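You operate a simulated robot arm through the tools that you are given. There is no shell and no other tool.

Carry out the task below with a simulated robot arm. There is one attempt and no reset: what you move stays moved.

TASK
Unlock the roller door and wind it up to the 120 cm mark.
Fine: padlock on the wall shelf, bolt drawn, lever on hold before winding.

The check looks at the end state, three seconds after you hand in, the way a careful person would. Anything else that was tipped, shoved, dropped, spilled or broken makes it a failure.

THE ROBOT
A 7-joint arm with a two-finger parallel gripper, fixed in place. Base frame: the origin is at the foot of the arm, x ahead of it, y to its left, z up. Lengths are in mm, angles in degrees, forces in N, time in s.
With the tool pointing down near the work surface it reaches from about 500 to 680 mm from the base axis. Its first joint turns from -132.0 to 132.0 degrees. Payload 3.91 kg.
The tool frame sits at the grasp point between the pads (the TCP): z along the fingers, y along the line on which they close. The tips reach 30 mm beyond it. Largest opening 110 mm; finger width 20, thickness 10; the body of the gripper, 48 by 112 mm, starts 55 mm behind the TCP.
Orientation is that of the tool frame in the base frame, as [roll, pitch, yaw] about the fixed x, y, z axes, in that order (R = Rz(yaw) Ry(pitch) Rx(roll)). With the fingers straight down and closing along the base's y, the tool's x points along the base's -x, its y along +y and its z along -z.

THE INTERFACE
- The arm moves only by the tool servo_tool. Its argument "targets" is one flat list of numbers, 7 for each row, row after row: the shift along the tool's x, y, z in units of 40 mm (1.0 is 40 mm), then the turn, a rotation vector about the tool's x, y, z in units of 4 degrees (1.0 is 4 degrees), then the gripper command, from -1 (shut) to 1 (fully open), values between in proportion. In form: [x, y, z, wx, wy, wz, jaw, x, y, z, wx, wy, wz, jaw, ...]. A call has 1 to 20 rows; each row shifts and turns the commanded pose from where the row before left it, along the tool's axes as they then stand. A call with a number of a shift or a turn outside -1 to 1 is refused whole. Each row takes 0.2 s and may step no farther than 50 mm and 8.6 degrees from the row before; otherwise, or with a gripper value out of range, the whole call is refused. Where a pose cannot be reached the arm comes as near as it can. A force on the tool above 90 N (or 10 N above the force at the start of the call, whichever is more), or a blocked arm, ends the call early, and 0.2 s more pass. The fingers move at their own pace (about 108 mm/s each) and stop on an object; they squeeze with about 39 N. The grip force told is the motor's: it shows also when the fingers shut on nothing. Time passes only in rows, and 0.2 s behind the last, so rows that do not move let the fingers close. It gives the time, the measured TCP pose, the force on the tool (base axes), the opening and the grip force at its end, in the units of the frame above (readings bear some noise), with the torque about the TCP (base axes, N m) and any sound that the robot's microphone picked up.
- Cameras (640 x 400 px; columns grow to the right, rows downward): "scene" is fixed at [218.6, -649.8, 1509.6]; the picture's right is [0.93, -0.38, 0.00], its down [-0.13, -0.32, -0.94] and it looks along [0.35, 0.87, -0.34] (base axes); focal length 336 px, centre (320, 200). "wrist" rides on the gripper at [72, 17, -103] in the tool frame; the picture's right is [-0.23, 0.97, 0.00], its down [-0.76, -0.18, -0.62] and it looks along [-0.61, -0.14, 0.78] (tool axes); focal length 222 px, centre (320, 200). There is no depth. A picture from a camera that has moved, and an enlarged one, comes with that camera's place and axes in the base frame and with its lens.
- camera(camera): a new picture of that camera. The clock stands still meanwhile.
- close_up(camera, box): a new picture of the part [left, top, right, bottom] of that camera's present view, enlarged. The clock stands still meanwhile.
- finish_job(): hands the job in; it is judged then, once.

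Nothing tells you positions but the pictures and the camera data. Unless the task says otherwise, let go and move clear before handing in.

The tools are called after "Emit:" by a JSON object that holds its "name" and its "arguments". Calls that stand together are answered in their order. servo_tool: Moves the arm, as the interface text tells. Its arguments: {"type":"object","properties":{"targets":{"type":"array","items":{"type":"number"}}},"required":["targets"]} The other tools are called the same way: camera (camera) takes a picture; close_up (camera, box) takes an enlarged picture of a part of a camera's view; finish_job () hands the job in.

At the start:

```text
time_s: 0.0
position: [420.7, 308.3, 1445.3]
tcp_rot: [-180.0, 0.0, 180.0]
ft_force: [-0.1, 1.1, 0.5]
ft_torque: [0.0, 0.03, 0.01]
grip_width: 110.0
finger_force: 0.1
```

scene: 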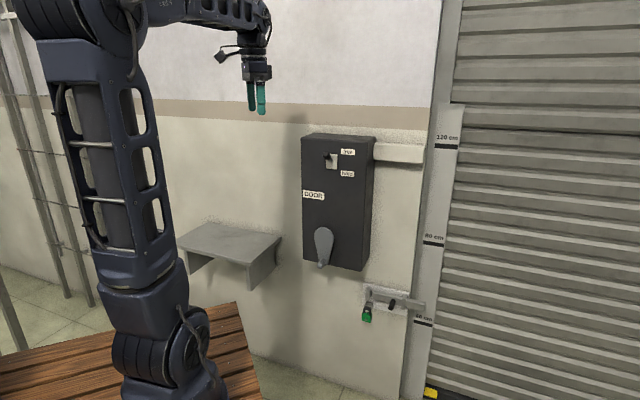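
wrist: 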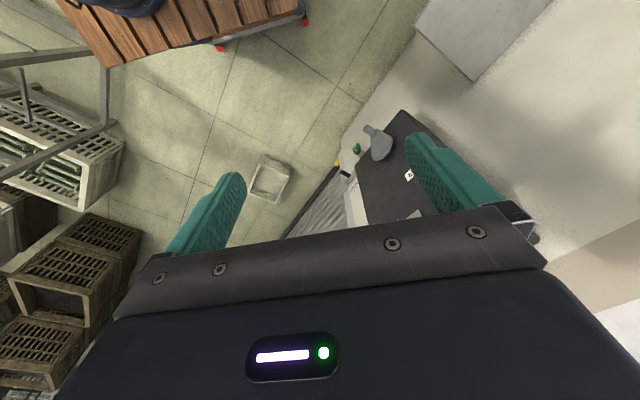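

I see the arm, a wall with a control box (crank, lever), a shelf, a bolt with a green padlock, and the roller door at the right. I'll look closer at each part first.

Emit:
{"name": "close_up", "arguments": {"camera": "scene", "box": [290, 120, 450, 220]}}

Emit:
{"name": "close_up", "arguments": {"camera": "scene", "box": [340, 270, 450, 340]}}

Emit:
{"name": "close_up", "arguments": {"camera": "scene", "box": [280, 200, 400, 280]}}

Emit:
{"name": "close_up", "arguments": {"camera": "scene", "box": [160, 200, 300, 300]}}

Emit:
{"name": "close_up", "arguments": {"camera": "scene", "box": [380, 280, 540, 400]}}

Emit:
{"name": "close_up", "arguments": {"camera": "wrist", "box": [300, 90, 460, 220]}}

```text
4.00 times, centred on (370, 170) of scene
camera zoom: at [218.6, -649.8, 1509.6], right [0.93, -0.38, 0.0], down [-0.13, -0.32, -0.94], along [0.35, 0.87, -0.34], focal length 1345 px, centre (120, 320)
```

zoom: 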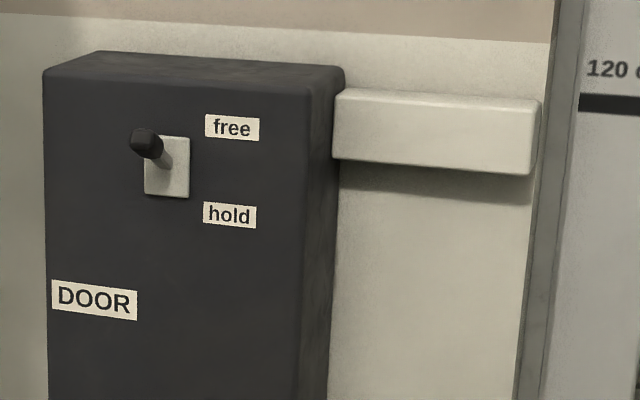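

```text
5.71 times, centred on (395, 305) of scene
camera zoom: at [218.6, -649.8, 1509.6], right [0.93, -0.38, 0.0], down [-0.13, -0.32, -0.94], along [0.35, 0.87, -0.34], focal length 1922 px, centre (-109, -400)
```

zoom: 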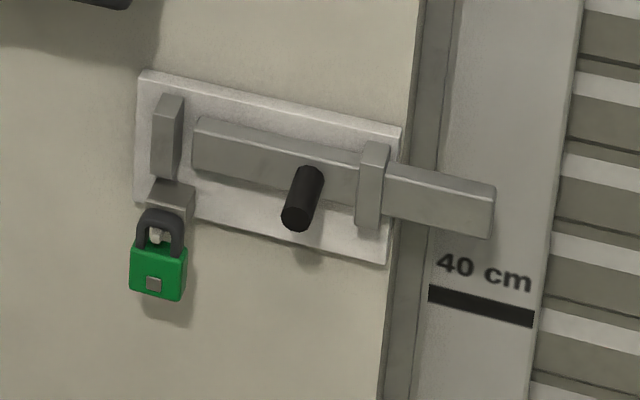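

```text
5.00 times, centred on (340, 240) of scene
camera zoom: at [218.6, -649.8, 1509.6], right [0.93, -0.38, 0.0], down [-0.13, -0.32, -0.94], along [0.35, 0.87, -0.34], focal length 1681 px, centre (220, 0)
```

zoom: 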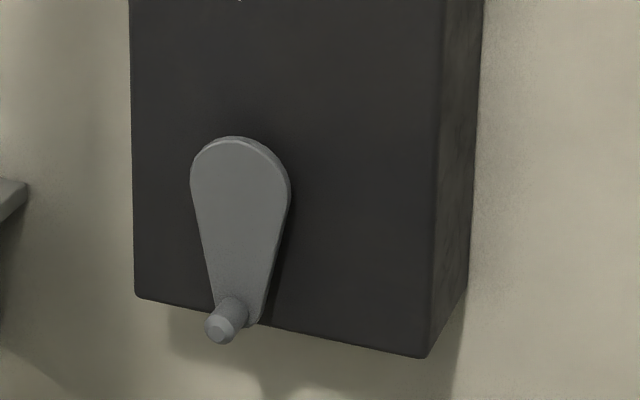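

```text
4.00 times, centred on (230, 250) of scene
camera zoom: at [218.6, -649.8, 1509.6], right [0.93, -0.38, 0.0], down [-0.13, -0.32, -0.94], along [0.35, 0.87, -0.34], focal length 1345 px, centre (680, 0)
```

zoom: 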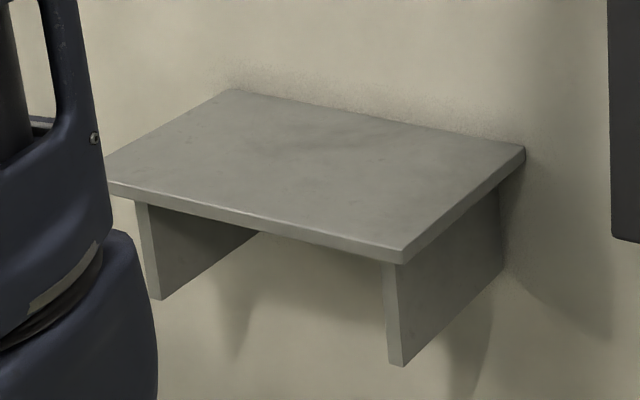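

```text
3.33 times, centred on (460, 340) of scene
camera zoom: at [218.6, -649.8, 1509.6], right [0.93, -0.38, 0.0], down [-0.13, -0.32, -0.94], along [0.35, 0.87, -0.34], focal length 1121 px, centre (-147, -267)
```

zoom: 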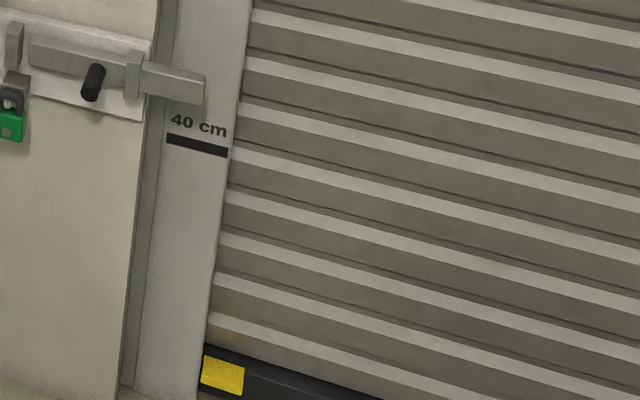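

```text
3.08 times, centred on (380, 155) of wrist
camera zoom: at [348.0, 325.7, 1548.3], right [0.23, 0.97, 0.0], down [0.76, -0.18, 0.62], along [0.61, -0.14, -0.78], focal length 684 px, centre (135, 338)
```

zoom: 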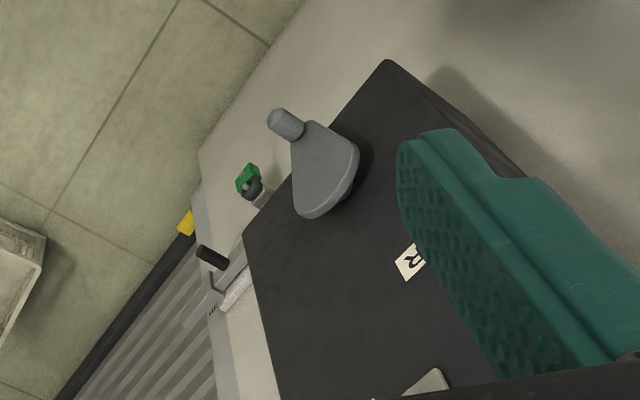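

The wall appears to stand at about 45° to the base axes. The padlock hangs on a hasp left of the bolt, the lever is up at "free", and the door is fully down. I'll zoom in further on the padlock, lever and gauge.

Emit:
{"name": "close_up", "arguments": {"camera": "scene", "box": [358, 284, 390, 328]}}

Emit:
{"name": "close_up", "arguments": {"camera": "scene", "box": [318, 146, 358, 181]}}

Emit:
{"name": "close_up", "arguments": {"camera": "wrist", "box": [330, 135, 370, 165]}}

Emit:
{"name": "close_up", "arguments": {"camera": "scene", "box": [420, 110, 520, 260]}}

```text
9.09 times, centred on (374, 306) of scene
camera zoom: at [218.6, -649.8, 1509.6], right [0.93, -0.38, 0.0], down [-0.13, -0.32, -0.94], along [0.35, 0.87, -0.34], focal length 3057 px, centre (-171, -764)
```

zoom: 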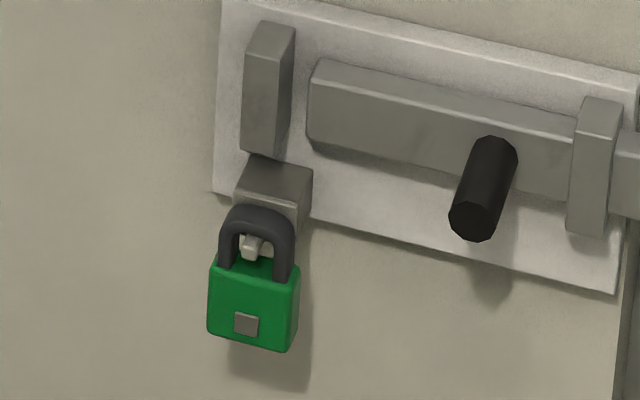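

```text
11.43 times, centred on (338, 164) of scene
camera zoom: at [218.6, -649.8, 1509.6], right [0.93, -0.38, 0.0], down [-0.13, -0.32, -0.94], along [0.35, 0.87, -0.34], focal length 3843 px, centre (114, 617)
```

zoom: 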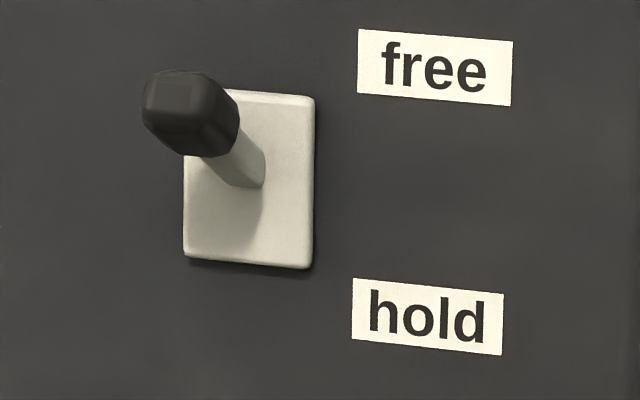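

```text
13.33 times, centred on (350, 150) of wrist
camera zoom: at [348.0, 325.7, 1548.3], right [0.23, 0.97, 0.0], down [0.76, -0.18, 0.62], along [0.61, -0.14, -0.78], focal length 2962 px, centre (-80, 867)
```

zoom: 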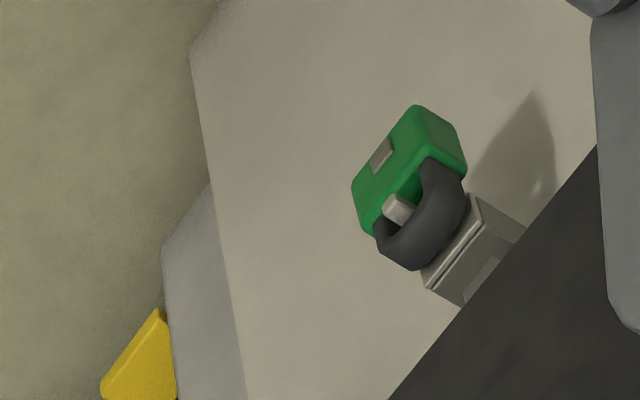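

```text
2.67 times, centred on (470, 185) of scene
camera zoom: at [218.6, -649.8, 1509.6], right [0.93, -0.38, 0.0], down [-0.13, -0.32, -0.94], along [0.35, 0.87, -0.34], focal length 897 px, centre (-80, 240)
```

zoom: 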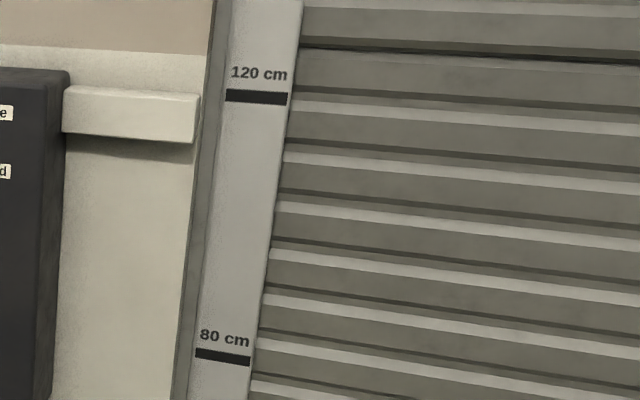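

The padlock's shackle hangs over a peg standing out from the hasp block, so it should lift or pull off. I'll turn the wrist first, aiming for the tool pointing at the wall with the camera on top.

Emit:
{"name": "servo_tool", "arguments": {"targets": [0, 0, 0, 0, 0, 1, 0, 0, 0, 0, 0, 0, 1, 0, 0, 0, 0, 0, 0, 1, 0, 0, 0, 0, 0, 0, 1, 0, 0, 0, 0, 0, 0, 1, 0, 0, 0, 0, 0, 0, 1, 0, 0, 0, 0, 0, 0, 1, 0, 0, 0, 0, 0, 0, 1, 0, 0, 0, 0, 0, 0, 1, 0, 0, 0, 0, 0, 0, 1, 0, 0, 0, 0, 0, 0, 1, 0, 0, 0, 0, 0, 0, 1, 0, 0, 0, 0, 0, 0, 1, 0, 0, 0, 0, 0, 0, 1, 0, 0, 0, 0, 0, 0, 1, 0]}}

```text
time_s: 3.2
position: [421.0, 309.3, 1445.1]
tcp_rot: [180.0, 0.0, 120.0]
ft_force: [-0.1, -0.1, 0.1]
ft_torque: [-0.01, -0.03, 0.01]
grip_width: 54.7
finger_force: 0.1
```

The wrist turned freely through 60°, so I continue another 75° to bring the camera to the wall side.

Emit:
{"name": "servo_tool", "arguments": {"targets": [0, 0, 0, 0, 0, 1, 0, 0, 0, 0, 0, 0, 1, 0, 0, 0, 0, 0, 0, 1, 0, 0, 0, 0, 0, 0, 1, 0, 0, 0, 0, 0, 0, 1, 0, 0, 0, 0, 0, 0, 1, 0, 0, 0, 0, 0, 0, 1, 0, 0, 0, 0, 0, 0, 1, 0, 0, 0, 0, 0, 0, 1, 0, 0, 0, 0, 0, 0, 1, 0, 0, 0, 0, 0, 0, 1, 0, 0, 0, 0, 0, 0, 1, 0, 0, 0, 0, 0, 0, 1, 0, 0, 0, 0, 0, 0, 1, 0, 0, 0, 0, 0, 0, 1, 0, 0, 0, 0, 0, 0, 1, 0, 0, 0, 0, 0, 0, 1, 0, 0, 0, 0, 0, 0, 1, 0, 0, 0, 0, 0, 0, 0.75, 0]}}

Emit:
{"name": "camera", "arguments": {"camera": "scene"}}

Emit:
{"name": "camera", "arguments": {"camera": "wrist"}}

```text
time_s: 7.2
position: [420.2, 309.9, 1446.3]
tcp_rot: [179.9, -0.1, 45.0]
ft_force: [-0.3, -0.7, 0.2]
ft_torque: [-0.01, -0.02, 0.01]
grip_width: 54.8
finger_force: 0.0
```

```text
taken
```

scene: 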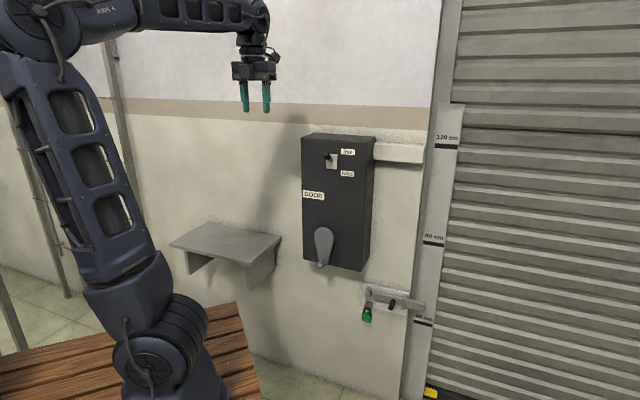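

```text
taken
camera wrist: at [483.1, 348.0, 1548.9], right [0.53, -0.85, 0.0], down [-0.66, -0.41, 0.62], along [-0.53, -0.33, -0.78], focal length 222 px, centre (320, 200)
```

wrist: 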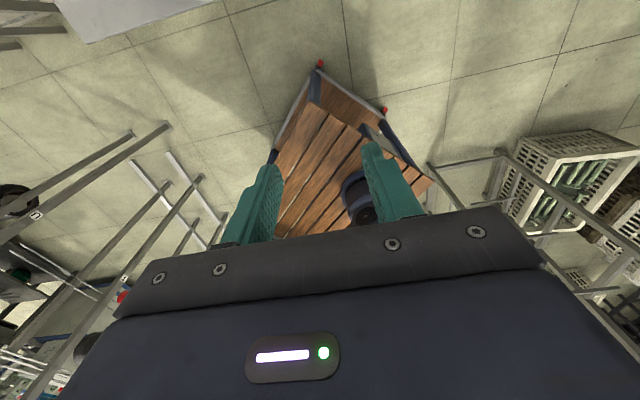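

The camera is now on the wall side. Next I pitch the tool up so that the fingers point at the wall.

Emit:
{"name": "servo_tool", "arguments": {"targets": [0, 0, 0, 0, 1, 0, 0, 0, 0, 0, 0, 1, 0, 0, 0, 0, 0, 0, 1, 0, 0, 0, 0, 0, 0, 1, 0, 0, 0, 0, 0, 0, 1, 0, 0, 0, 0, 0, 0, 1, 0, 0, 0, 0, 0, 0, 1, 0, 0, 0, 0, 0, 0, 1, 0, 0, 0, 0, 0, 0, 1, 0, 0, 0, 0, 0, 0, 1, 0, 0, 0, 0, 0, 0, 1, 0, 0, 0, 0, 0, 0, 1, 0, 0, 0, 0, 0, 0, 1, 0, 0, 0, 0, 0, 0, 1, 0, 0, 0, 0, 0, 0, 1, 0]}}

Emit:
{"name": "camera", "arguments": {"camera": "wrist"}}

```text
refused: targets must hold 7 numbers for each row
```

```text
taken
camera wrist: at [483.1, 348.0, 1548.9], right [0.53, -0.85, 0.0], down [-0.66, -0.41, 0.62], along [-0.53, -0.33, -0.78], focal length 222 px, centre (320, 200)
```

wrist: 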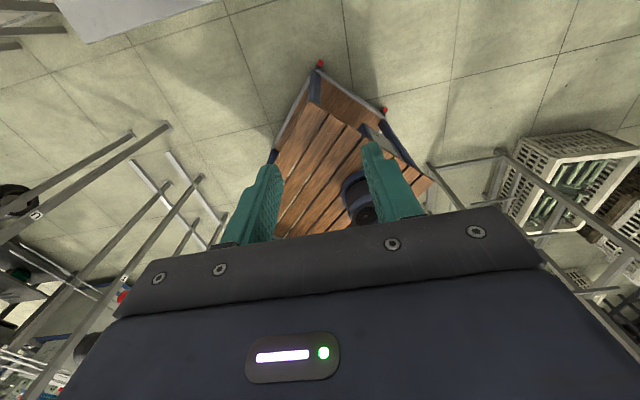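

My row list was miscounted; I'll resend it carefully, 15 rows.

Emit:
{"name": "servo_tool", "arguments": {"targets": [0, 0, 0, 0, 1, 0, 0, 0, 0, 0, 0, 1, 0, 0, 0, 0, 0, 0, 1, 0, 0, 0, 0, 0, 0, 1, 0, 0, 0, 0, 0, 0, 1, 0, 0, 0, 0, 0, 0, 1, 0, 0, 0, 0, 0, 0, 1, 0, 0, 0, 0, 0, 0, 1, 0, 0, 0, 0, 0, 0, 1, 0, 0, 0, 0, 0, 0, 1, 0, 0, 0, 0, 0, 0, 1, 0, 0, 0, 0, 0, 0, 1, 0, 0, 0, 0, 0, 0, 1, 0, 0, 0, 0, 0, 0, 1, 0, 0, 0, 0, 0, 0, 1, 0, 0]}}

Emit:
{"name": "camera", "arguments": {"camera": "wrist"}}

Emit:
{"name": "camera", "arguments": {"camera": "scene"}}

```text
time_s: 10.4
position: [420.9, 308.1, 1444.8]
tcp_rot: [180.0, -60.1, 45.0]
ft_force: [0.1, 0.6, -0.2]
ft_torque: [-0.03, -0.03, -0.01]
grip_width: 54.7
finger_force: 0.0
```

```text
taken
camera wrist: at [394.6, 258.8, 1559.4], right [0.61, -0.77, -0.2], down [-0.78, -0.52, -0.35], along [0.17, 0.37, -0.92], focal length 222 px, centre (320, 200)
```

wrist: 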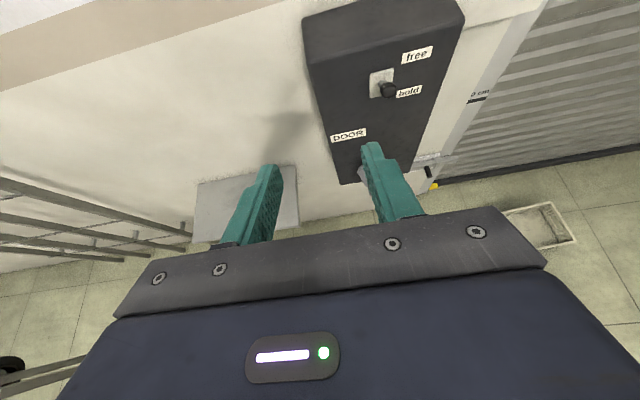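

```text
taken
```

scene: 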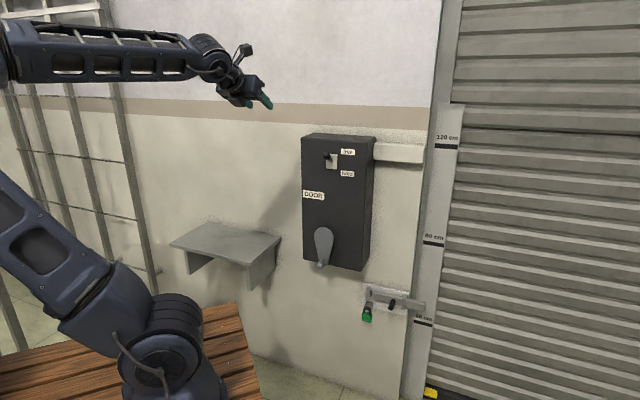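

Now the wrist camera sees the box, shelf and bolt. I'll take close-ups for triangulation.

Emit:
{"name": "close_up", "arguments": {"camera": "wrist", "box": [290, 0, 490, 125]}}

Emit:
{"name": "close_up", "arguments": {"camera": "wrist", "box": [320, 110, 480, 210]}}

Emit:
{"name": "close_up", "arguments": {"camera": "wrist", "box": [170, 140, 330, 240]}}

```text
3.20 times, centred on (390, 62) of wrist
camera zoom: at [394.6, 258.8, 1559.4], right [0.61, -0.77, -0.2], down [-0.78, -0.52, -0.35], along [0.17, 0.37, -0.92], focal length 711 px, centre (96, 640)
```

zoom: 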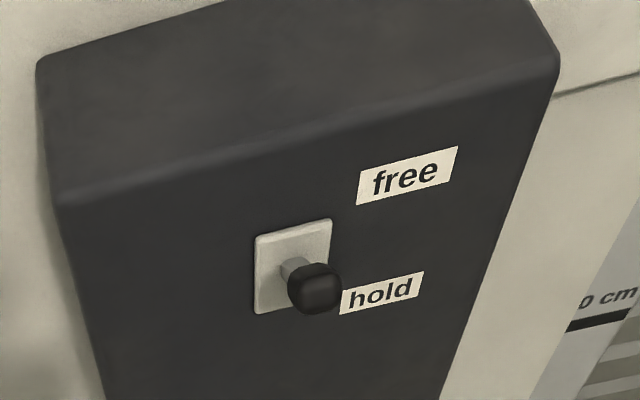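

```text
4.00 times, centred on (400, 160) of wrist
camera zoom: at [394.6, 258.8, 1559.4], right [0.61, -0.77, -0.2], down [-0.78, -0.52, -0.35], along [0.17, 0.37, -0.92], focal length 888 px, centre (0, 360)
```

zoom: 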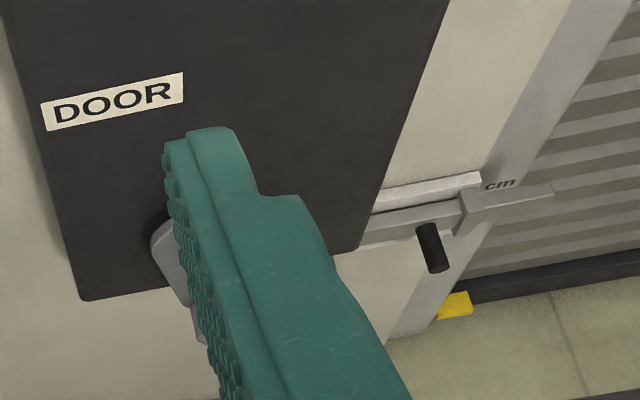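

```text
4.00 times, centred on (250, 190) of wrist
camera zoom: at [394.6, 258.8, 1559.4], right [0.61, -0.77, -0.2], down [-0.78, -0.52, -0.35], along [0.17, 0.37, -0.92], focal length 888 px, centre (600, 240)
```

zoom: 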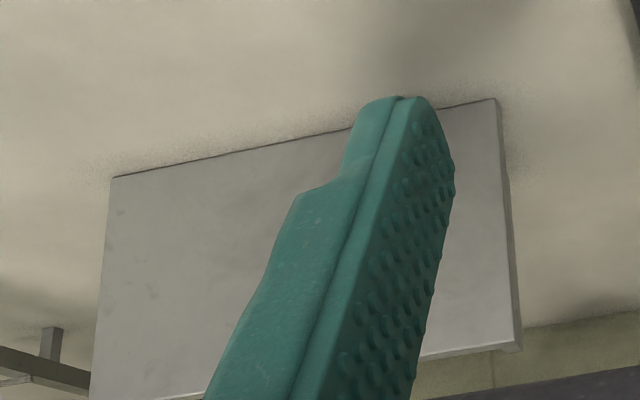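

Triangulated in wall coordinates (u to the right, d towards the wall, z up): lever tip about (189, 757, 1257), crank knob (165, 752, 825) with its pivot at z about 928, padlock (332, 887, 528), bolt handle (437, 865, 625), shelf top z about 801 at d 690–945 and u -545..-113. I'll finish pitching to horizontal now.

Emit:
{"name": "servo_tool", "arguments": {"targets": [0, 0, 0, 0, 1, 0, 0, 0, 0, 0, 0, 1, 0, 0, 0, 0, 0, 0, 1, 0, 0, 0, 0, 0, 0, 1, 0, 0, 0, 0, 0, 0, 1, 0, 0, 0, 0, 0, 0, 1, 0, 0, 0, 0, 0, 0, 1, 0, 0, 0, 0, 0, 0, 0.5, 0, 0]}}

```text
time_s: 12.2
position: [416.1, 295.7, 1461.4]
tcp_rot: [-179.5, -87.0, 44.4]
ft_force: [-0.4, 0.3, -0.2]
ft_torque: [0.02, 0.0, -0.02]
grip_width: 54.6
finger_force: 0.1
out of reach, approached as far as the arm can: row 5, 6, 7
```

That high position is at the arm's limit. I'll move down and to the right in front of the box, staying well clear of it.

Emit:
{"name": "servo_tool", "arguments": {"targets": [-1, 0, 0, 0, 0, 0, 0, -1, 0, 0, 0, 0, 0, 0, -1, 0, 0, 0, 0, 0, 0, -1, 0, 0, 0, 0, 0, 0, -1, 0, 0, 0, 0, 0, 0, -1, 0, 0, 0, 0, 0, 0, -1, 0, 0, 0, 0, 0, 0, -1, 0, 0, 0, 0, 0, 0]}}

Emit:
{"name": "camera", "arguments": {"camera": "wrist"}}

Emit:
{"name": "camera", "arguments": {"camera": "scene"}}

```text
time_s: 14.0
position: [450.9, 367.1, 1212.0]
tcp_rot: [-178.8, -87.2, 43.6]
ft_force: [-0.7, -1.1, -0.2]
ft_torque: [-0.03, -0.03, 0.05]
grip_width: 54.9
finger_force: 0.1
out of reach, approached as far as the arm can: row 4, 5, 6, 7, 8
```

```text
taken
camera wrist: at [391.6, 284.9, 1289.2], right [0.68, -0.7, -0.23], down [-0.59, -0.34, -0.73], along [0.43, 0.63, -0.65], focal length 222 px, centre (320, 200)
```

wrist: 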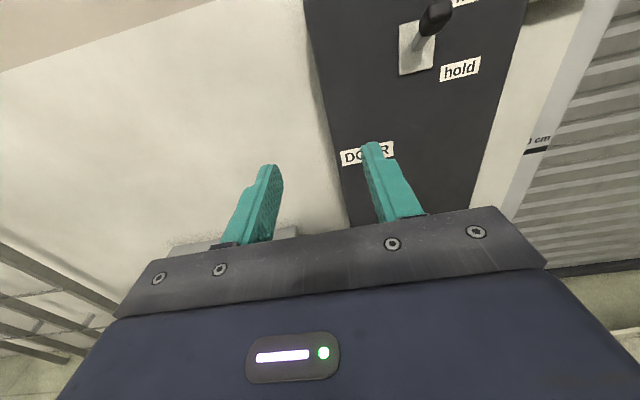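

```text
taken
```

scene: 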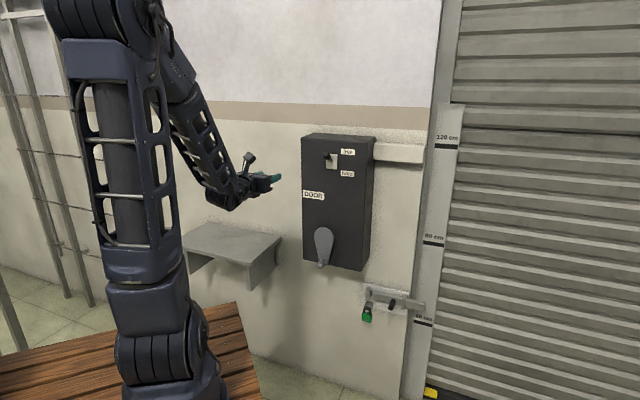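

The arm is folded tightly here; moving forward towards the wall should give it room. I'll advance about 70 mm (fingertips still ~75 mm short of the lever).

Emit:
{"name": "servo_tool", "arguments": {"targets": [0, 0, 0.6, 0, 0, 0, 0, 0, 0, 0.6, 0, 0, 0, 0, 0, 0, 0.6, 0, 0, 0, 0, 0, 0, 0, 0, 0, 0, 0]}}

```text
time_s: 15.0
position: [501.4, 417.5, 1207.1]
tcp_rot: [-179.5, -87.0, 44.4]
ft_force: [0.1, -0.5, 0.3]
ft_torque: [0.02, -0.01, 0.0]
grip_width: 54.6
finger_force: 0.0
```

Orientation is 3° short of level; I'll correct it, shut the fingers, and move to just above and in front of the lever to look.

Emit:
{"name": "servo_tool", "arguments": {"targets": [0, 0.6, 0.3, 0, 0.75, 0, -1, 0.8, 0.6, 0, 0, 0, 0, -1, 0.8, 0.6, 0, 0, 0, 0, -1, 0.8, 0.6, 0, 0, 0, 0, -1, 0, 0.6, 0, 0, 0, 0, -1, 0, 0.25, 0, 0, 0, 0, -1, 0, 0, 0, 0, 0, 0, -1]}}

Emit:
{"name": "camera", "arguments": {"camera": "wrist"}}

Emit:
{"name": "close_up", "arguments": {"camera": "scene", "box": [250, 110, 410, 210]}}

```text
time_s: 16.8
position: [371.7, 496.0, 1287.3]
tcp_rot: [14.7, -89.9, -124.6]
ft_force: [-0.5, -0.8, 0.4]
ft_torque: [0.0, -0.04, 0.0]
grip_width: 0.0
finger_force: 37.8
out of reach, approached as far as the arm can: row 3
stopped in row 7: the arm was blocked; the commanded pose is now the measured one
```

```text
taken
camera wrist: at [352.4, 392.1, 1359.7], right [0.92, -0.33, -0.23], down [-0.38, -0.52, -0.76], along [0.14, 0.78, -0.61], focal length 222 px, centre (320, 200)
```

wrist: 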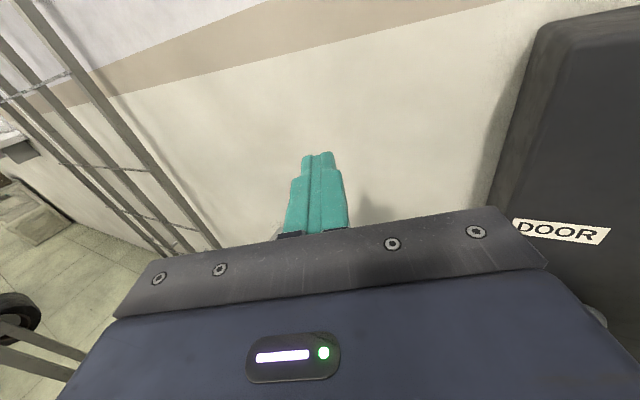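

```text
4.00 times, centred on (330, 160) of scene
camera zoom: at [218.6, -649.8, 1509.6], right [0.93, -0.38, 0.0], down [-0.13, -0.32, -0.94], along [0.35, 0.87, -0.34], focal length 1345 px, centre (280, 360)
```

zoom: 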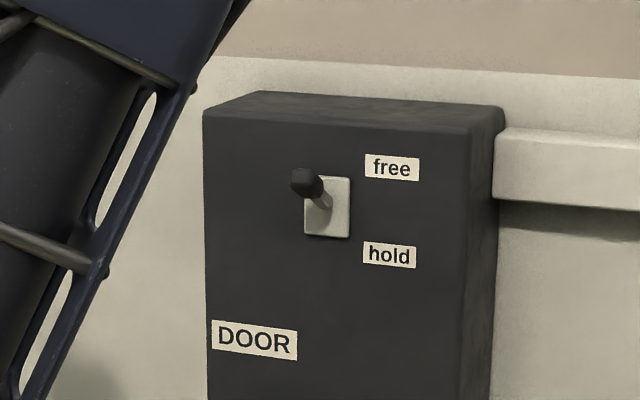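

The arm swung off line: the TCP is at (372, 496, 1287) and yawed to about 70°. I'll look at the whole scene before moving again.

Emit:
{"name": "camera", "arguments": {"camera": "scene"}}

```text
taken
```

scene: 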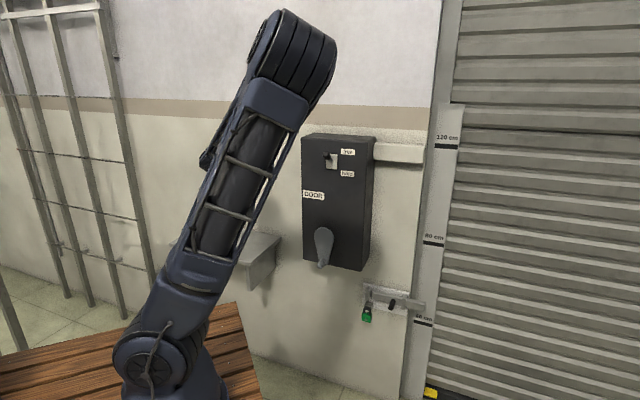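

The elbow swung round, most likely because the last wrist joint sits near its limit with the camera on top. I'll roll the wrist back the other way, towards camera below, which should free the joint.

Emit:
{"name": "servo_tool", "arguments": {"targets": [0, 0, 0, 0, 0, -1, -1, 0, 0, 0, 0, 0, -1, -1, 0, 0, 0, 0, 0, -1, -1, 0, 0, 0, 0, 0, -1, -1, 0, 0, 0, 0, 0, -1, -1, 0, 0, 0, 0, 0, -1, -1, 0, 0, 0, 0, 0, -1, -1, 0, 0, 0, 0, 0, -1, -1, 0, 0, 0, 0, 0, -1, -1, 0, 0, 0, 0, 0, -1, -1]}}

Emit:
{"name": "camera", "arguments": {"camera": "scene"}}

```text
time_s: 19.0
position: [372.6, 495.8, 1287.5]
tcp_rot: [89.9, -49.8, 160.0]
ft_force: [-0.3, 0.0, 0.3]
ft_torque: [-0.01, 0.02, -0.01]
grip_width: 0.2
finger_force: 37.7
```

```text
taken
```

scene: 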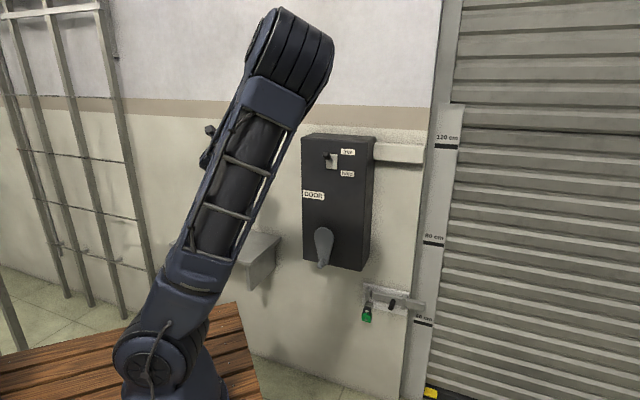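

Rolling back works with no side effects. I continue.

Emit:
{"name": "servo_tool", "arguments": {"targets": [0, 0, 0, 0, 0, -1, -1, 0, 0, 0, 0, 0, -1, -1, 0, 0, 0, 0, 0, -1, -1, 0, 0, 0, 0, 0, -1, -1, 0, 0, 0, 0, 0, -1, -1, 0, 0, 0, 0, 0, -1, -1, 0, 0, 0, 0, 0, -1, -1, 0, 0, 0, 0, 0, -1, -1, 0, 0, 0, 0, 0, -1, -1, 0, 0, 0, 0, 0, -1, -1, 0, 0, 0, 0, 0, -1, -1, 0, 0, 0, 0, 0, -1, -1, 0, 0, 0, 0, 0, -1, -1, 0, 0, 0, 0, 0, -1, -1, 0, 0, 0, 0, 0, -1, -1, 0, 0, 0, 0, 0, -1, -1, 0, 0, 0, 0, 0, -1, -1, 0, 0, 0, 0, 0, -1, -1, 0, 0, 0, 0, 0, -1, -1, 0, 0, 0, 0, 0, -1, -1]}}

Emit:
{"name": "camera", "arguments": {"camera": "scene"}}

Emit:
{"name": "camera", "arguments": {"camera": "wrist"}}

```text
time_s: 23.2
position: [372.7, 494.5, 1286.7]
tcp_rot: [89.8, 30.0, 159.9]
ft_force: [-1.1, -0.2, -0.4]
ft_torque: [-0.03, 0.02, -0.03]
grip_width: 0.2
finger_force: 37.7
```

```text
taken
```

scene: 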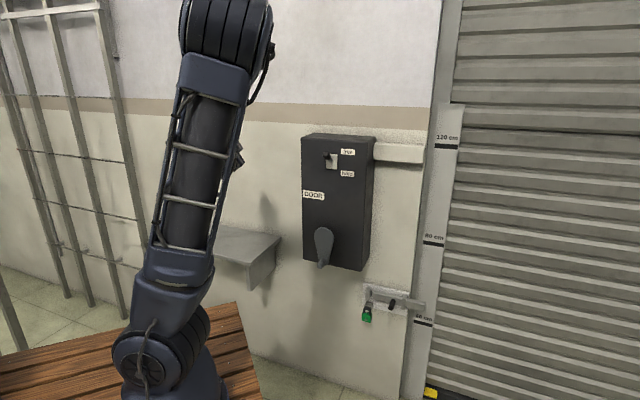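

```text
taken
camera wrist: at [270.5, 422.1, 1265.8], right [-0.27, 0.1, 0.96], down [0.49, -0.84, 0.23], along [0.83, 0.53, 0.18], focal length 222 px, centre (320, 200)
```

wrist: 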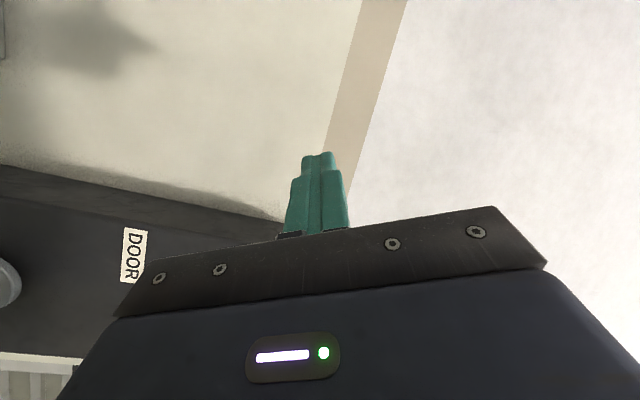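

The elbow has come back upright. I'll continue another 60° of roll, putting the camera below, then yaw back to 45°.

Emit:
{"name": "servo_tool", "arguments": {"targets": [0, 0, 0, 0, 0, -1, -1, 0, 0, 0, 0, 0, -1, -1, 0, 0, 0, 0, 0, -1, -1, 0, 0, 0, 0, 0, -1, -1, 0, 0, 0, 0, 0, -1, -1, 0, 0, 0, 0, 0, -1, -1, 0, 0, 0, 0, 0, -1, -1, 0, 0, 0, 0, 0, -1, -1, 0, 0, 0, 0, 0, -1, -1, 0, 0, 0, 0, 0, -1, -1, 0, 0, 0, 0, 0, -1, -1, 0, 0, 0, 0, 0, -1, -1, 0, 0, 0, 0, 0, -1, -1, 0, 0, 0, 0, 0, -1, -1, 0, 0, 0, 0, 0, -1, -1]}}

Emit:
{"name": "camera", "arguments": {"camera": "scene"}}

```text
time_s: 26.4
position: [374.0, 495.5, 1286.4]
tcp_rot: [-34.4, 89.9, 35.5]
ft_force: [0.9, 0.0, 0.2]
ft_torque: [0.03, 0.0, -0.01]
grip_width: 0.0
finger_force: 38.0
```

```text
taken
```

scene: 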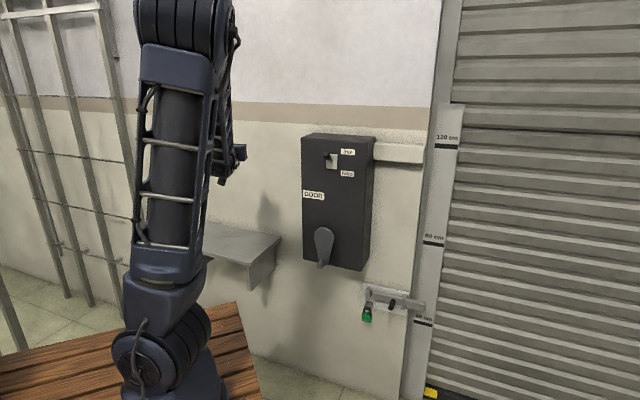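

Camera is below now and the elbow upright. I'll yaw 25° so that the tool faces the wall squarely.

Emit:
{"name": "servo_tool", "arguments": {"targets": [0, 0, 0, 1, 0, 0, -1, 0, 0, 0, 1, 0, 0, -1, 0, 0, 0, 1, 0, 0, -1, 0, 0, 0, 1, 0, 0, -1, 0, 0, 0, 1, 0, 0, -1, 0, 0, 0, 1, 0, 0, -1, 0, 0, 0, 0.23, 0, 0, -1]}}

Emit:
{"name": "camera", "arguments": {"camera": "wrist"}}

```text
time_s: 28.0
position: [374.0, 494.4, 1286.7]
tcp_rot: [39.2, 89.9, 84.2]
ft_force: [0.4, -0.9, -0.7]
ft_torque: [-0.05, -0.02, 0.0]
grip_width: 0.0
finger_force: 37.5
```

```text
taken
camera wrist: at [288.3, 433.9, 1214.4], right [-0.69, 0.69, 0.23], down [-0.32, -0.57, 0.76], along [0.65, 0.45, 0.61], focal length 222 px, centre (320, 200)
```

wrist: 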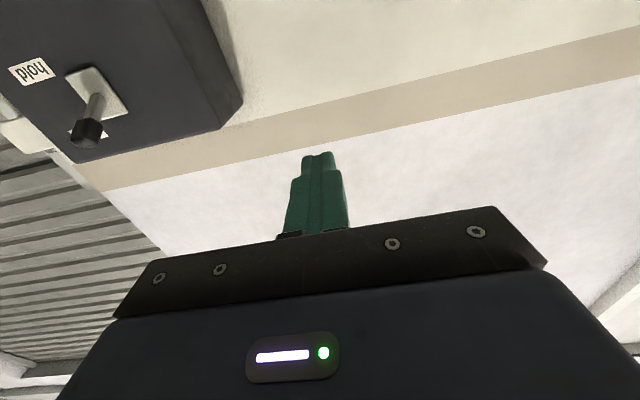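

The lever is visible at upper left of the (upside-down) wrist view. I'll move right about 274 mm and slightly forward to stand in front of it, closed fingers above the lever height.

Emit:
{"name": "servo_tool", "arguments": {"targets": [-0.05, -0.857, 0.19, 0, 0, 0, -1, -0.05, -0.857, 0.19, 0, 0, 0, -1, -0.05, -0.857, 0.19, 0, 0, 0, -1, -0.05, -0.857, 0.19, 0, 0, 0, -1, -0.05, -0.857, 0.19, 0, 0, 0, -1, -0.05, -0.857, 0.19, 0, 0, 0, -1, -0.05, -0.857, 0.19, 0, 0, 0, -1, -0.05, -0.857, 0.19, 0, 0, 0, -1]}}

Emit:
{"name": "camera", "arguments": {"camera": "wrist"}}

Emit:
{"name": "camera", "arguments": {"camera": "scene"}}

```text
time_s: 29.8
position: [611.1, 344.1, 1302.6]
tcp_rot: [-149.1, 89.9, -104.1]
ft_force: [-1.1, 0.7, -0.2]
ft_torque: [0.02, 0.03, -0.01]
grip_width: 0.3
finger_force: 37.6
```

```text
taken
camera wrist: at [526.4, 282.4, 1231.1], right [-0.69, 0.69, 0.23], down [-0.31, -0.57, 0.76], along [0.65, 0.45, 0.61], focal length 222 px, centre (320, 200)
```

wrist: 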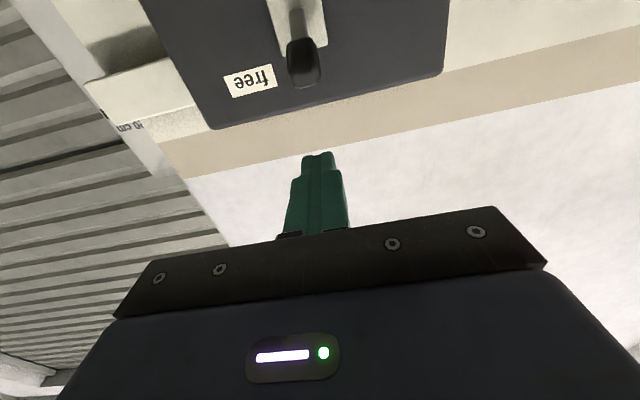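

```text
taken
```

scene: 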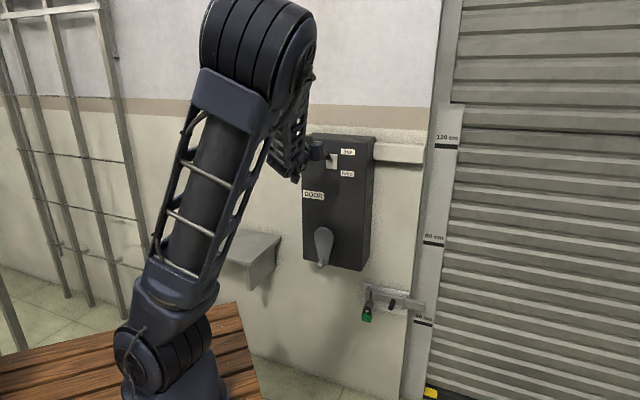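

My estimate is confirmed: lever tip at u 189, z about 1252. I advance 68 mm with the closed fingers just above the knob, then press down in small steps.

Emit:
{"name": "servo_tool", "arguments": {"targets": [0, 0, 0.6, 0, 0, 0, -1, 0, 0, 0.6, 0, 0, 0, -1, 0, 0, 0.5, 0, 0, 0, -1, 0, 0, 0, 0, 0, 0, -1]}}

Emit:
{"name": "camera", "arguments": {"camera": "wrist"}}

Emit:
{"name": "close_up", "arguments": {"camera": "scene", "box": [290, 120, 400, 190]}}

```text
time_s: 30.8
position: [658.2, 392.6, 1302.3]
tcp_rot: [38.1, 89.9, 83.2]
ft_force: [-0.7, -0.5, 0.5]
ft_torque: [0.0, -0.01, -0.01]
grip_width: 0.1
finger_force: 37.4
```

```text
taken
camera wrist: at [573.3, 332.3, 1230.1], right [-0.69, 0.69, 0.23], down [-0.32, -0.57, 0.76], along [0.65, 0.45, 0.61], focal length 222 px, centre (320, 200)
```

wrist: 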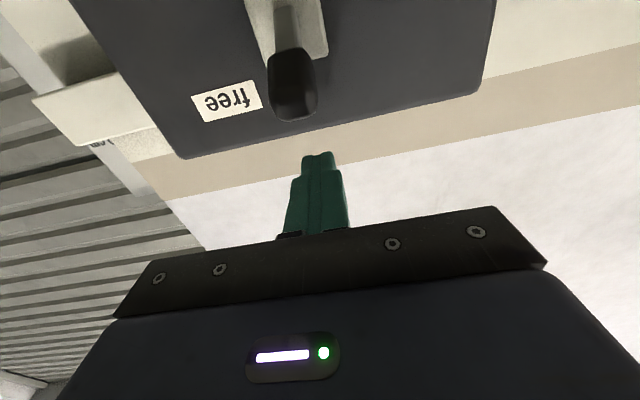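

```text
5.71 times, centred on (345, 155) of scene
camera zoom: at [218.6, -649.8, 1509.6], right [0.93, -0.38, 0.0], down [-0.13, -0.32, -0.94], along [0.35, 0.87, -0.34], focal length 1922 px, centre (177, 457)
```

zoom: 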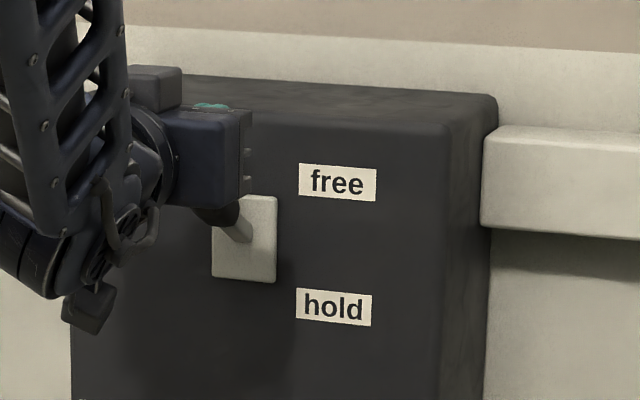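

Fingers are over the knob. I press down 72 mm in small steps.

Emit:
{"name": "servo_tool", "arguments": {"targets": [0.2, 0, 0, 0, 0, 0, -1, 0.2, 0, 0, 0, 0, 0, -1, 0.2, 0, 0, 0, 0, 0, -1, 0.2, 0, 0, 0, 0, 0, -1, 0.2, 0, 0, 0, 0, 0, -1, 0.2, 0, 0, 0, 0, 0, -1, 0.2, 0, 0, 0, 0, 0, -1, 0.2, 0, 0, 0, 0, 0, -1, 0.2, 0, 0, 0, 0, 0, -1]}}

Emit:
{"name": "camera", "arguments": {"camera": "wrist"}}

Emit:
{"name": "close_up", "arguments": {"camera": "scene", "box": [290, 120, 400, 190]}}

```text
time_s: 32.6
position: [653.7, 389.9, 1242.7]
tcp_rot: [-21.7, 89.5, 23.3]
ft_force: [-48.8, -56.3, 26.9]
ft_torque: [0.21, -0.36, -0.33]
grip_width: 0.0
finger_force: 37.7
stopped in row 9: the force on the tool passed its limit at 97 N (the readings are from after the stop); the commanded pose is now the measured one
```

```text
taken
camera wrist: at [570.2, 328.6, 1168.9], right [-0.69, 0.69, 0.22], down [-0.32, -0.57, 0.76], along [0.65, 0.45, 0.61], focal length 222 px, centre (320, 200)
```

wrist: 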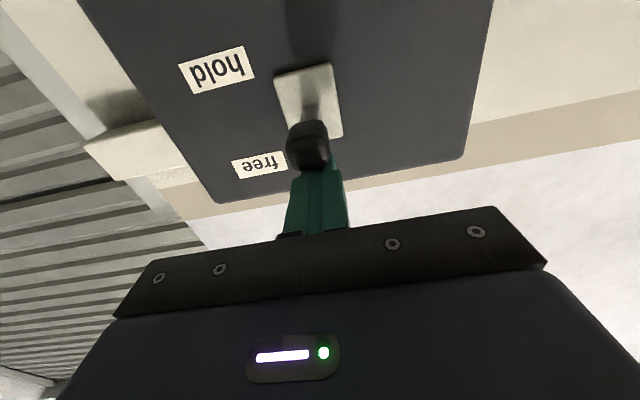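

```text
5.71 times, centred on (345, 155) of scene
camera zoom: at [218.6, -649.8, 1509.6], right [0.93, -0.38, 0.0], down [-0.13, -0.32, -0.94], along [0.35, 0.87, -0.34], focal length 1922 px, centre (177, 457)
```

zoom: 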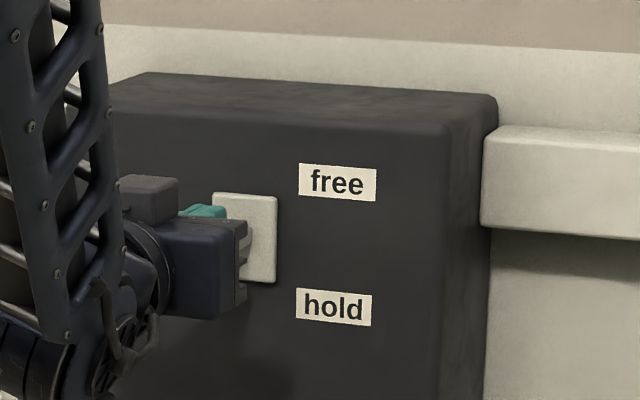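

The push stopped on force, mostly along the wall normal, with the lever about level. I'll lift and back away a little to see how the lever now stands.

Emit:
{"name": "servo_tool", "arguments": {"targets": [-0.3, 0, 0, 0, 0, 0, -1, -0.6, 0, -0.3, 0, 0, 0, -1, -0.3, 0, -0.7, 0, 0, 0, -1, 0, 0, -0.5, 0, 0, 0, -1]}}

Emit:
{"name": "camera", "arguments": {"camera": "wrist"}}

Emit:
{"name": "close_up", "arguments": {"camera": "scene", "box": [290, 120, 400, 190]}}

```text
time_s: 33.6
position: [614.8, 348.7, 1286.7]
tcp_rot: [-7.6, 89.7, 37.5]
ft_force: [0.4, -0.4, 0.1]
ft_torque: [0.05, 0.02, 0.02]
grip_width: 0.0
finger_force: 38.1
```

```text
taken
camera wrist: at [531.1, 287.8, 1214.9], right [-0.69, 0.69, 0.23], down [-0.32, -0.57, 0.76], along [0.65, 0.45, 0.61], focal length 222 px, centre (320, 200)
```

wrist: 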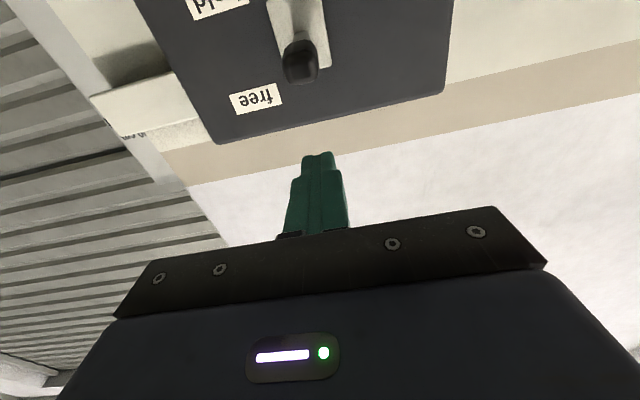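

```text
5.71 times, centred on (345, 155) of scene
camera zoom: at [218.6, -649.8, 1509.6], right [0.93, -0.38, 0.0], down [-0.13, -0.32, -0.94], along [0.35, 0.87, -0.34], focal length 1922 px, centre (177, 457)
```

zoom: 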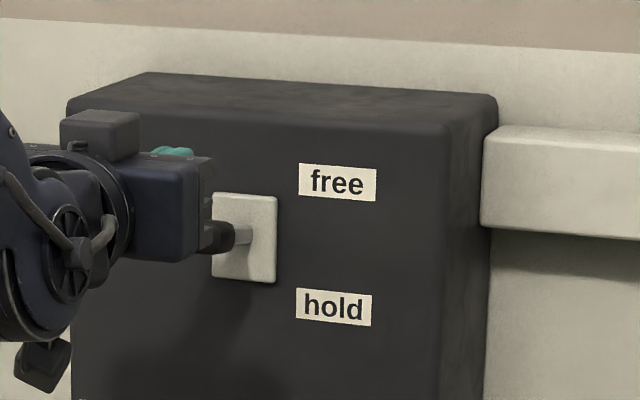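

The lever has moved from "free" to almost level and stays there (tip now about u 189, d 765, z 1234). Instead of pushing on its end, I'll straddle it with the fingers, grip it and draw it down.

Emit:
{"name": "servo_tool", "arguments": {"targets": [0.44, 0, 0, 0, 0, 0, 0.1, 0.44, 0, 0, 0, 0, 0, 0.1, 0.44, 0, 0, 0, 0, 0, 0.1, 0, 0, 0.5, 0, 0, 0, 0.1, 0, 0, 0.5, 0, 0, 0, 0.1, 0, 0, 0.5, 0, 0, 0, 0.1, 0, 0, 0.4, 0, 0, 0, 0.1, 0, 0, 0, 0, 0, 0, 0.1]}}

Emit:
{"name": "camera", "arguments": {"camera": "wrist"}}

Emit:
{"name": "close_up", "arguments": {"camera": "scene", "box": [290, 120, 400, 190]}}

```text
time_s: 35.5
position: [668.5, 401.1, 1234.9]
tcp_rot: [-18.3, 89.8, 26.6]
ft_force: [0.9, -0.3, 0.3]
ft_torque: [0.04, 0.02, 0.0]
grip_width: 60.5
finger_force: 0.1
```

```text
taken
camera wrist: at [584.0, 341.2, 1162.5], right [-0.69, 0.69, 0.23], down [-0.32, -0.57, 0.76], along [0.65, 0.45, 0.61], focal length 222 px, centre (320, 200)
```

wrist: 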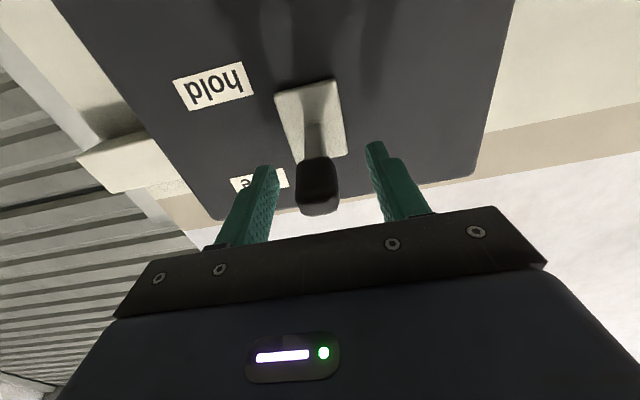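

```text
5.71 times, centred on (345, 155) of scene
camera zoom: at [218.6, -649.8, 1509.6], right [0.93, -0.38, 0.0], down [-0.13, -0.32, -0.94], along [0.35, 0.87, -0.34], focal length 1922 px, centre (177, 457)
```

zoom: 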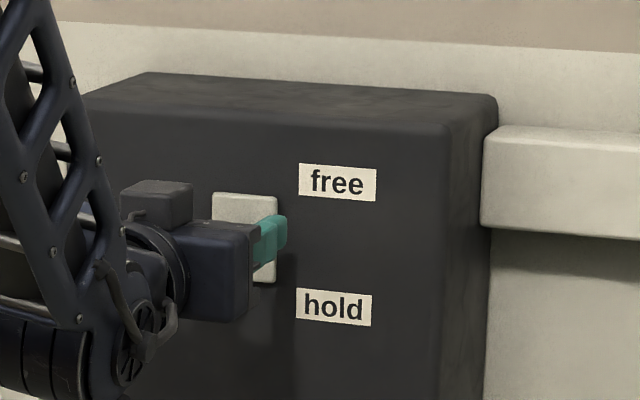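

The knob is centred right at the grasp point. I close on it.

Emit:
{"name": "servo_tool", "arguments": {"targets": [0, 0, 0, 0, 0, 0, -1, 0, 0, 0, 0, 0, 0, -1, 0, 0, 0, 0, 0, 0, -1]}}

Emit:
{"name": "servo_tool", "arguments": {"targets": [0.15, 0, 0, 0, 0, 0, -1, 0.15, 0, 0, 0, 0, 0, -1, 0.15, 0, 0, 0, 0, 0, -1]}}

Emit:
{"name": "camera", "arguments": {"camera": "wrist"}}

```text
time_s: 36.2
position: [671.1, 402.3, 1234.8]
tcp_rot: [-7.3, 89.9, 37.6]
ft_force: [10.4, -8.3, 1.6]
ft_torque: [0.0, -0.13, 0.29]
grip_width: 23.6
finger_force: 45.2
```

```text
time_s: 37.0
position: [669.7, 400.5, 1217.6]
tcp_rot: [-8.3, 89.7, 36.5]
ft_force: [16.3, -13.7, 19.0]
ft_torque: [0.77, -0.74, 0.22]
grip_width: 23.9
finger_force: 44.9
```

```text
taken
camera wrist: at [584.8, 340.3, 1144.6], right [-0.69, 0.69, 0.23], down [-0.32, -0.57, 0.76], along [0.65, 0.45, 0.61], focal length 222 px, centre (320, 200)
```

wrist: 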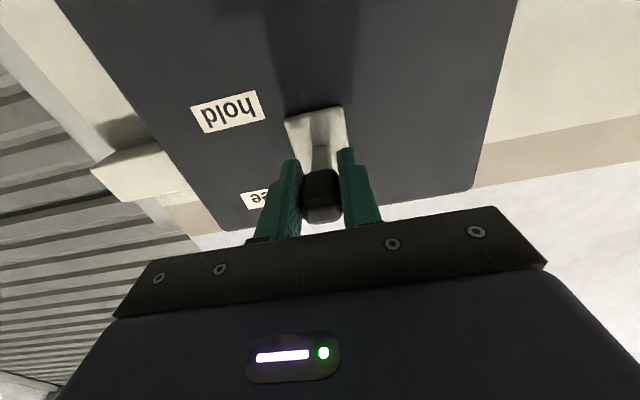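

The lever follows. I continue down to the mirror position near z about 1190, shifting slightly right to ease the side force.

Emit:
{"name": "servo_tool", "arguments": {"targets": [0.15, -0.05, 0, 0, 0, 0, -1, 0.15, -0.05, 0, 0, 0, 0, -1, 0.15, 0, 0.03, 0, 0, 0, -1, 0.15, 0, 0.03, 0, 0, 0, -1]}}

Emit:
{"name": "camera", "arguments": {"camera": "wrist"}}

Emit:
{"name": "close_up", "arguments": {"camera": "scene", "box": [290, 120, 400, 190]}}

```text
time_s: 38.0
position: [670.9, 402.2, 1195.2]
tcp_rot: [-29.0, 89.9, 15.9]
ft_force: [-11.0, 4.7, 17.1]
ft_torque: [0.82, -0.62, -0.37]
grip_width: 23.8
finger_force: 44.4
```

```text
taken
camera wrist: at [586.9, 341.6, 1121.7], right [-0.69, 0.69, 0.23], down [-0.32, -0.57, 0.76], along [0.65, 0.45, 0.61], focal length 222 px, centre (320, 200)
```

wrist: 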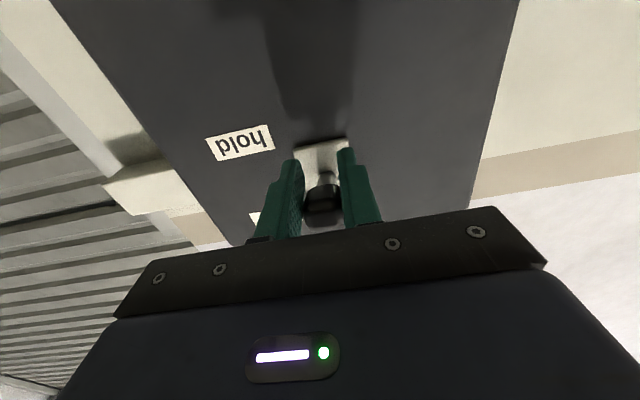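

```text
5.71 times, centred on (345, 155) of scene
camera zoom: at [218.6, -649.8, 1509.6], right [0.93, -0.38, 0.0], down [-0.13, -0.32, -0.94], along [0.35, 0.87, -0.34], focal length 1922 px, centre (177, 457)
```

zoom: 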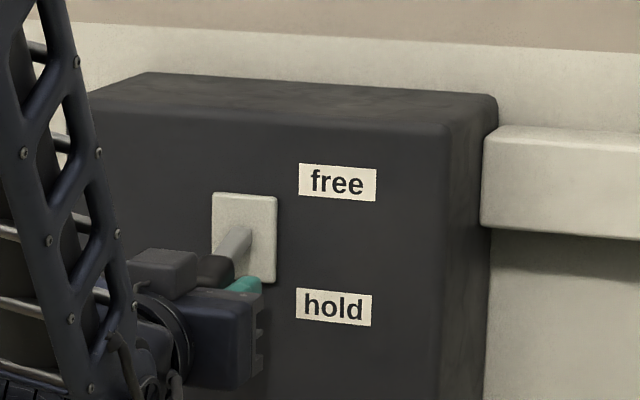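

The lever now points downward. I continue in small steps until it stops.

Emit:
{"name": "servo_tool", "arguments": {"targets": [0.12, 0, 0.05, 0, 0, 0, -1, 0.12, 0, 0.05, 0, 0, 0, -1, 0.12, 0, 0.05, 0, 0, 0, -1]}}

Emit:
{"name": "close_up", "arguments": {"camera": "scene", "box": [290, 120, 400, 190]}}

```text
time_s: 38.9
position: [675.9, 406.5, 1180.1]
tcp_rot: [-36.5, 89.7, 8.6]
ft_force: [-24.2, 8.7, 11.7]
ft_torque: [0.67, -0.82, -0.28]
grip_width: 24.0
finger_force: 44.9
```

```text
5.71 times, centred on (345, 155) of scene
camera zoom: at [218.6, -649.8, 1509.6], right [0.93, -0.38, 0.0], down [-0.13, -0.32, -0.94], along [0.35, 0.87, -0.34], focal length 1922 px, centre (177, 457)
```

zoom: 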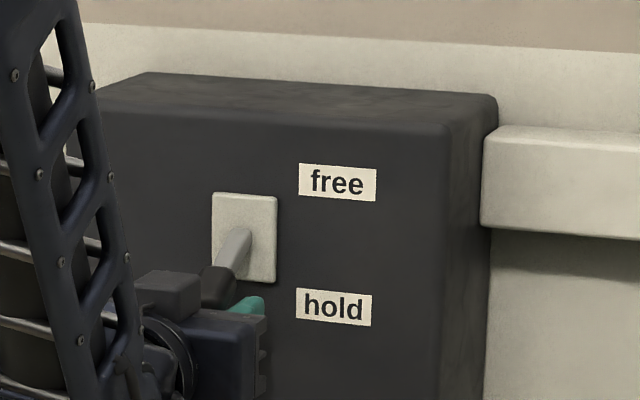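

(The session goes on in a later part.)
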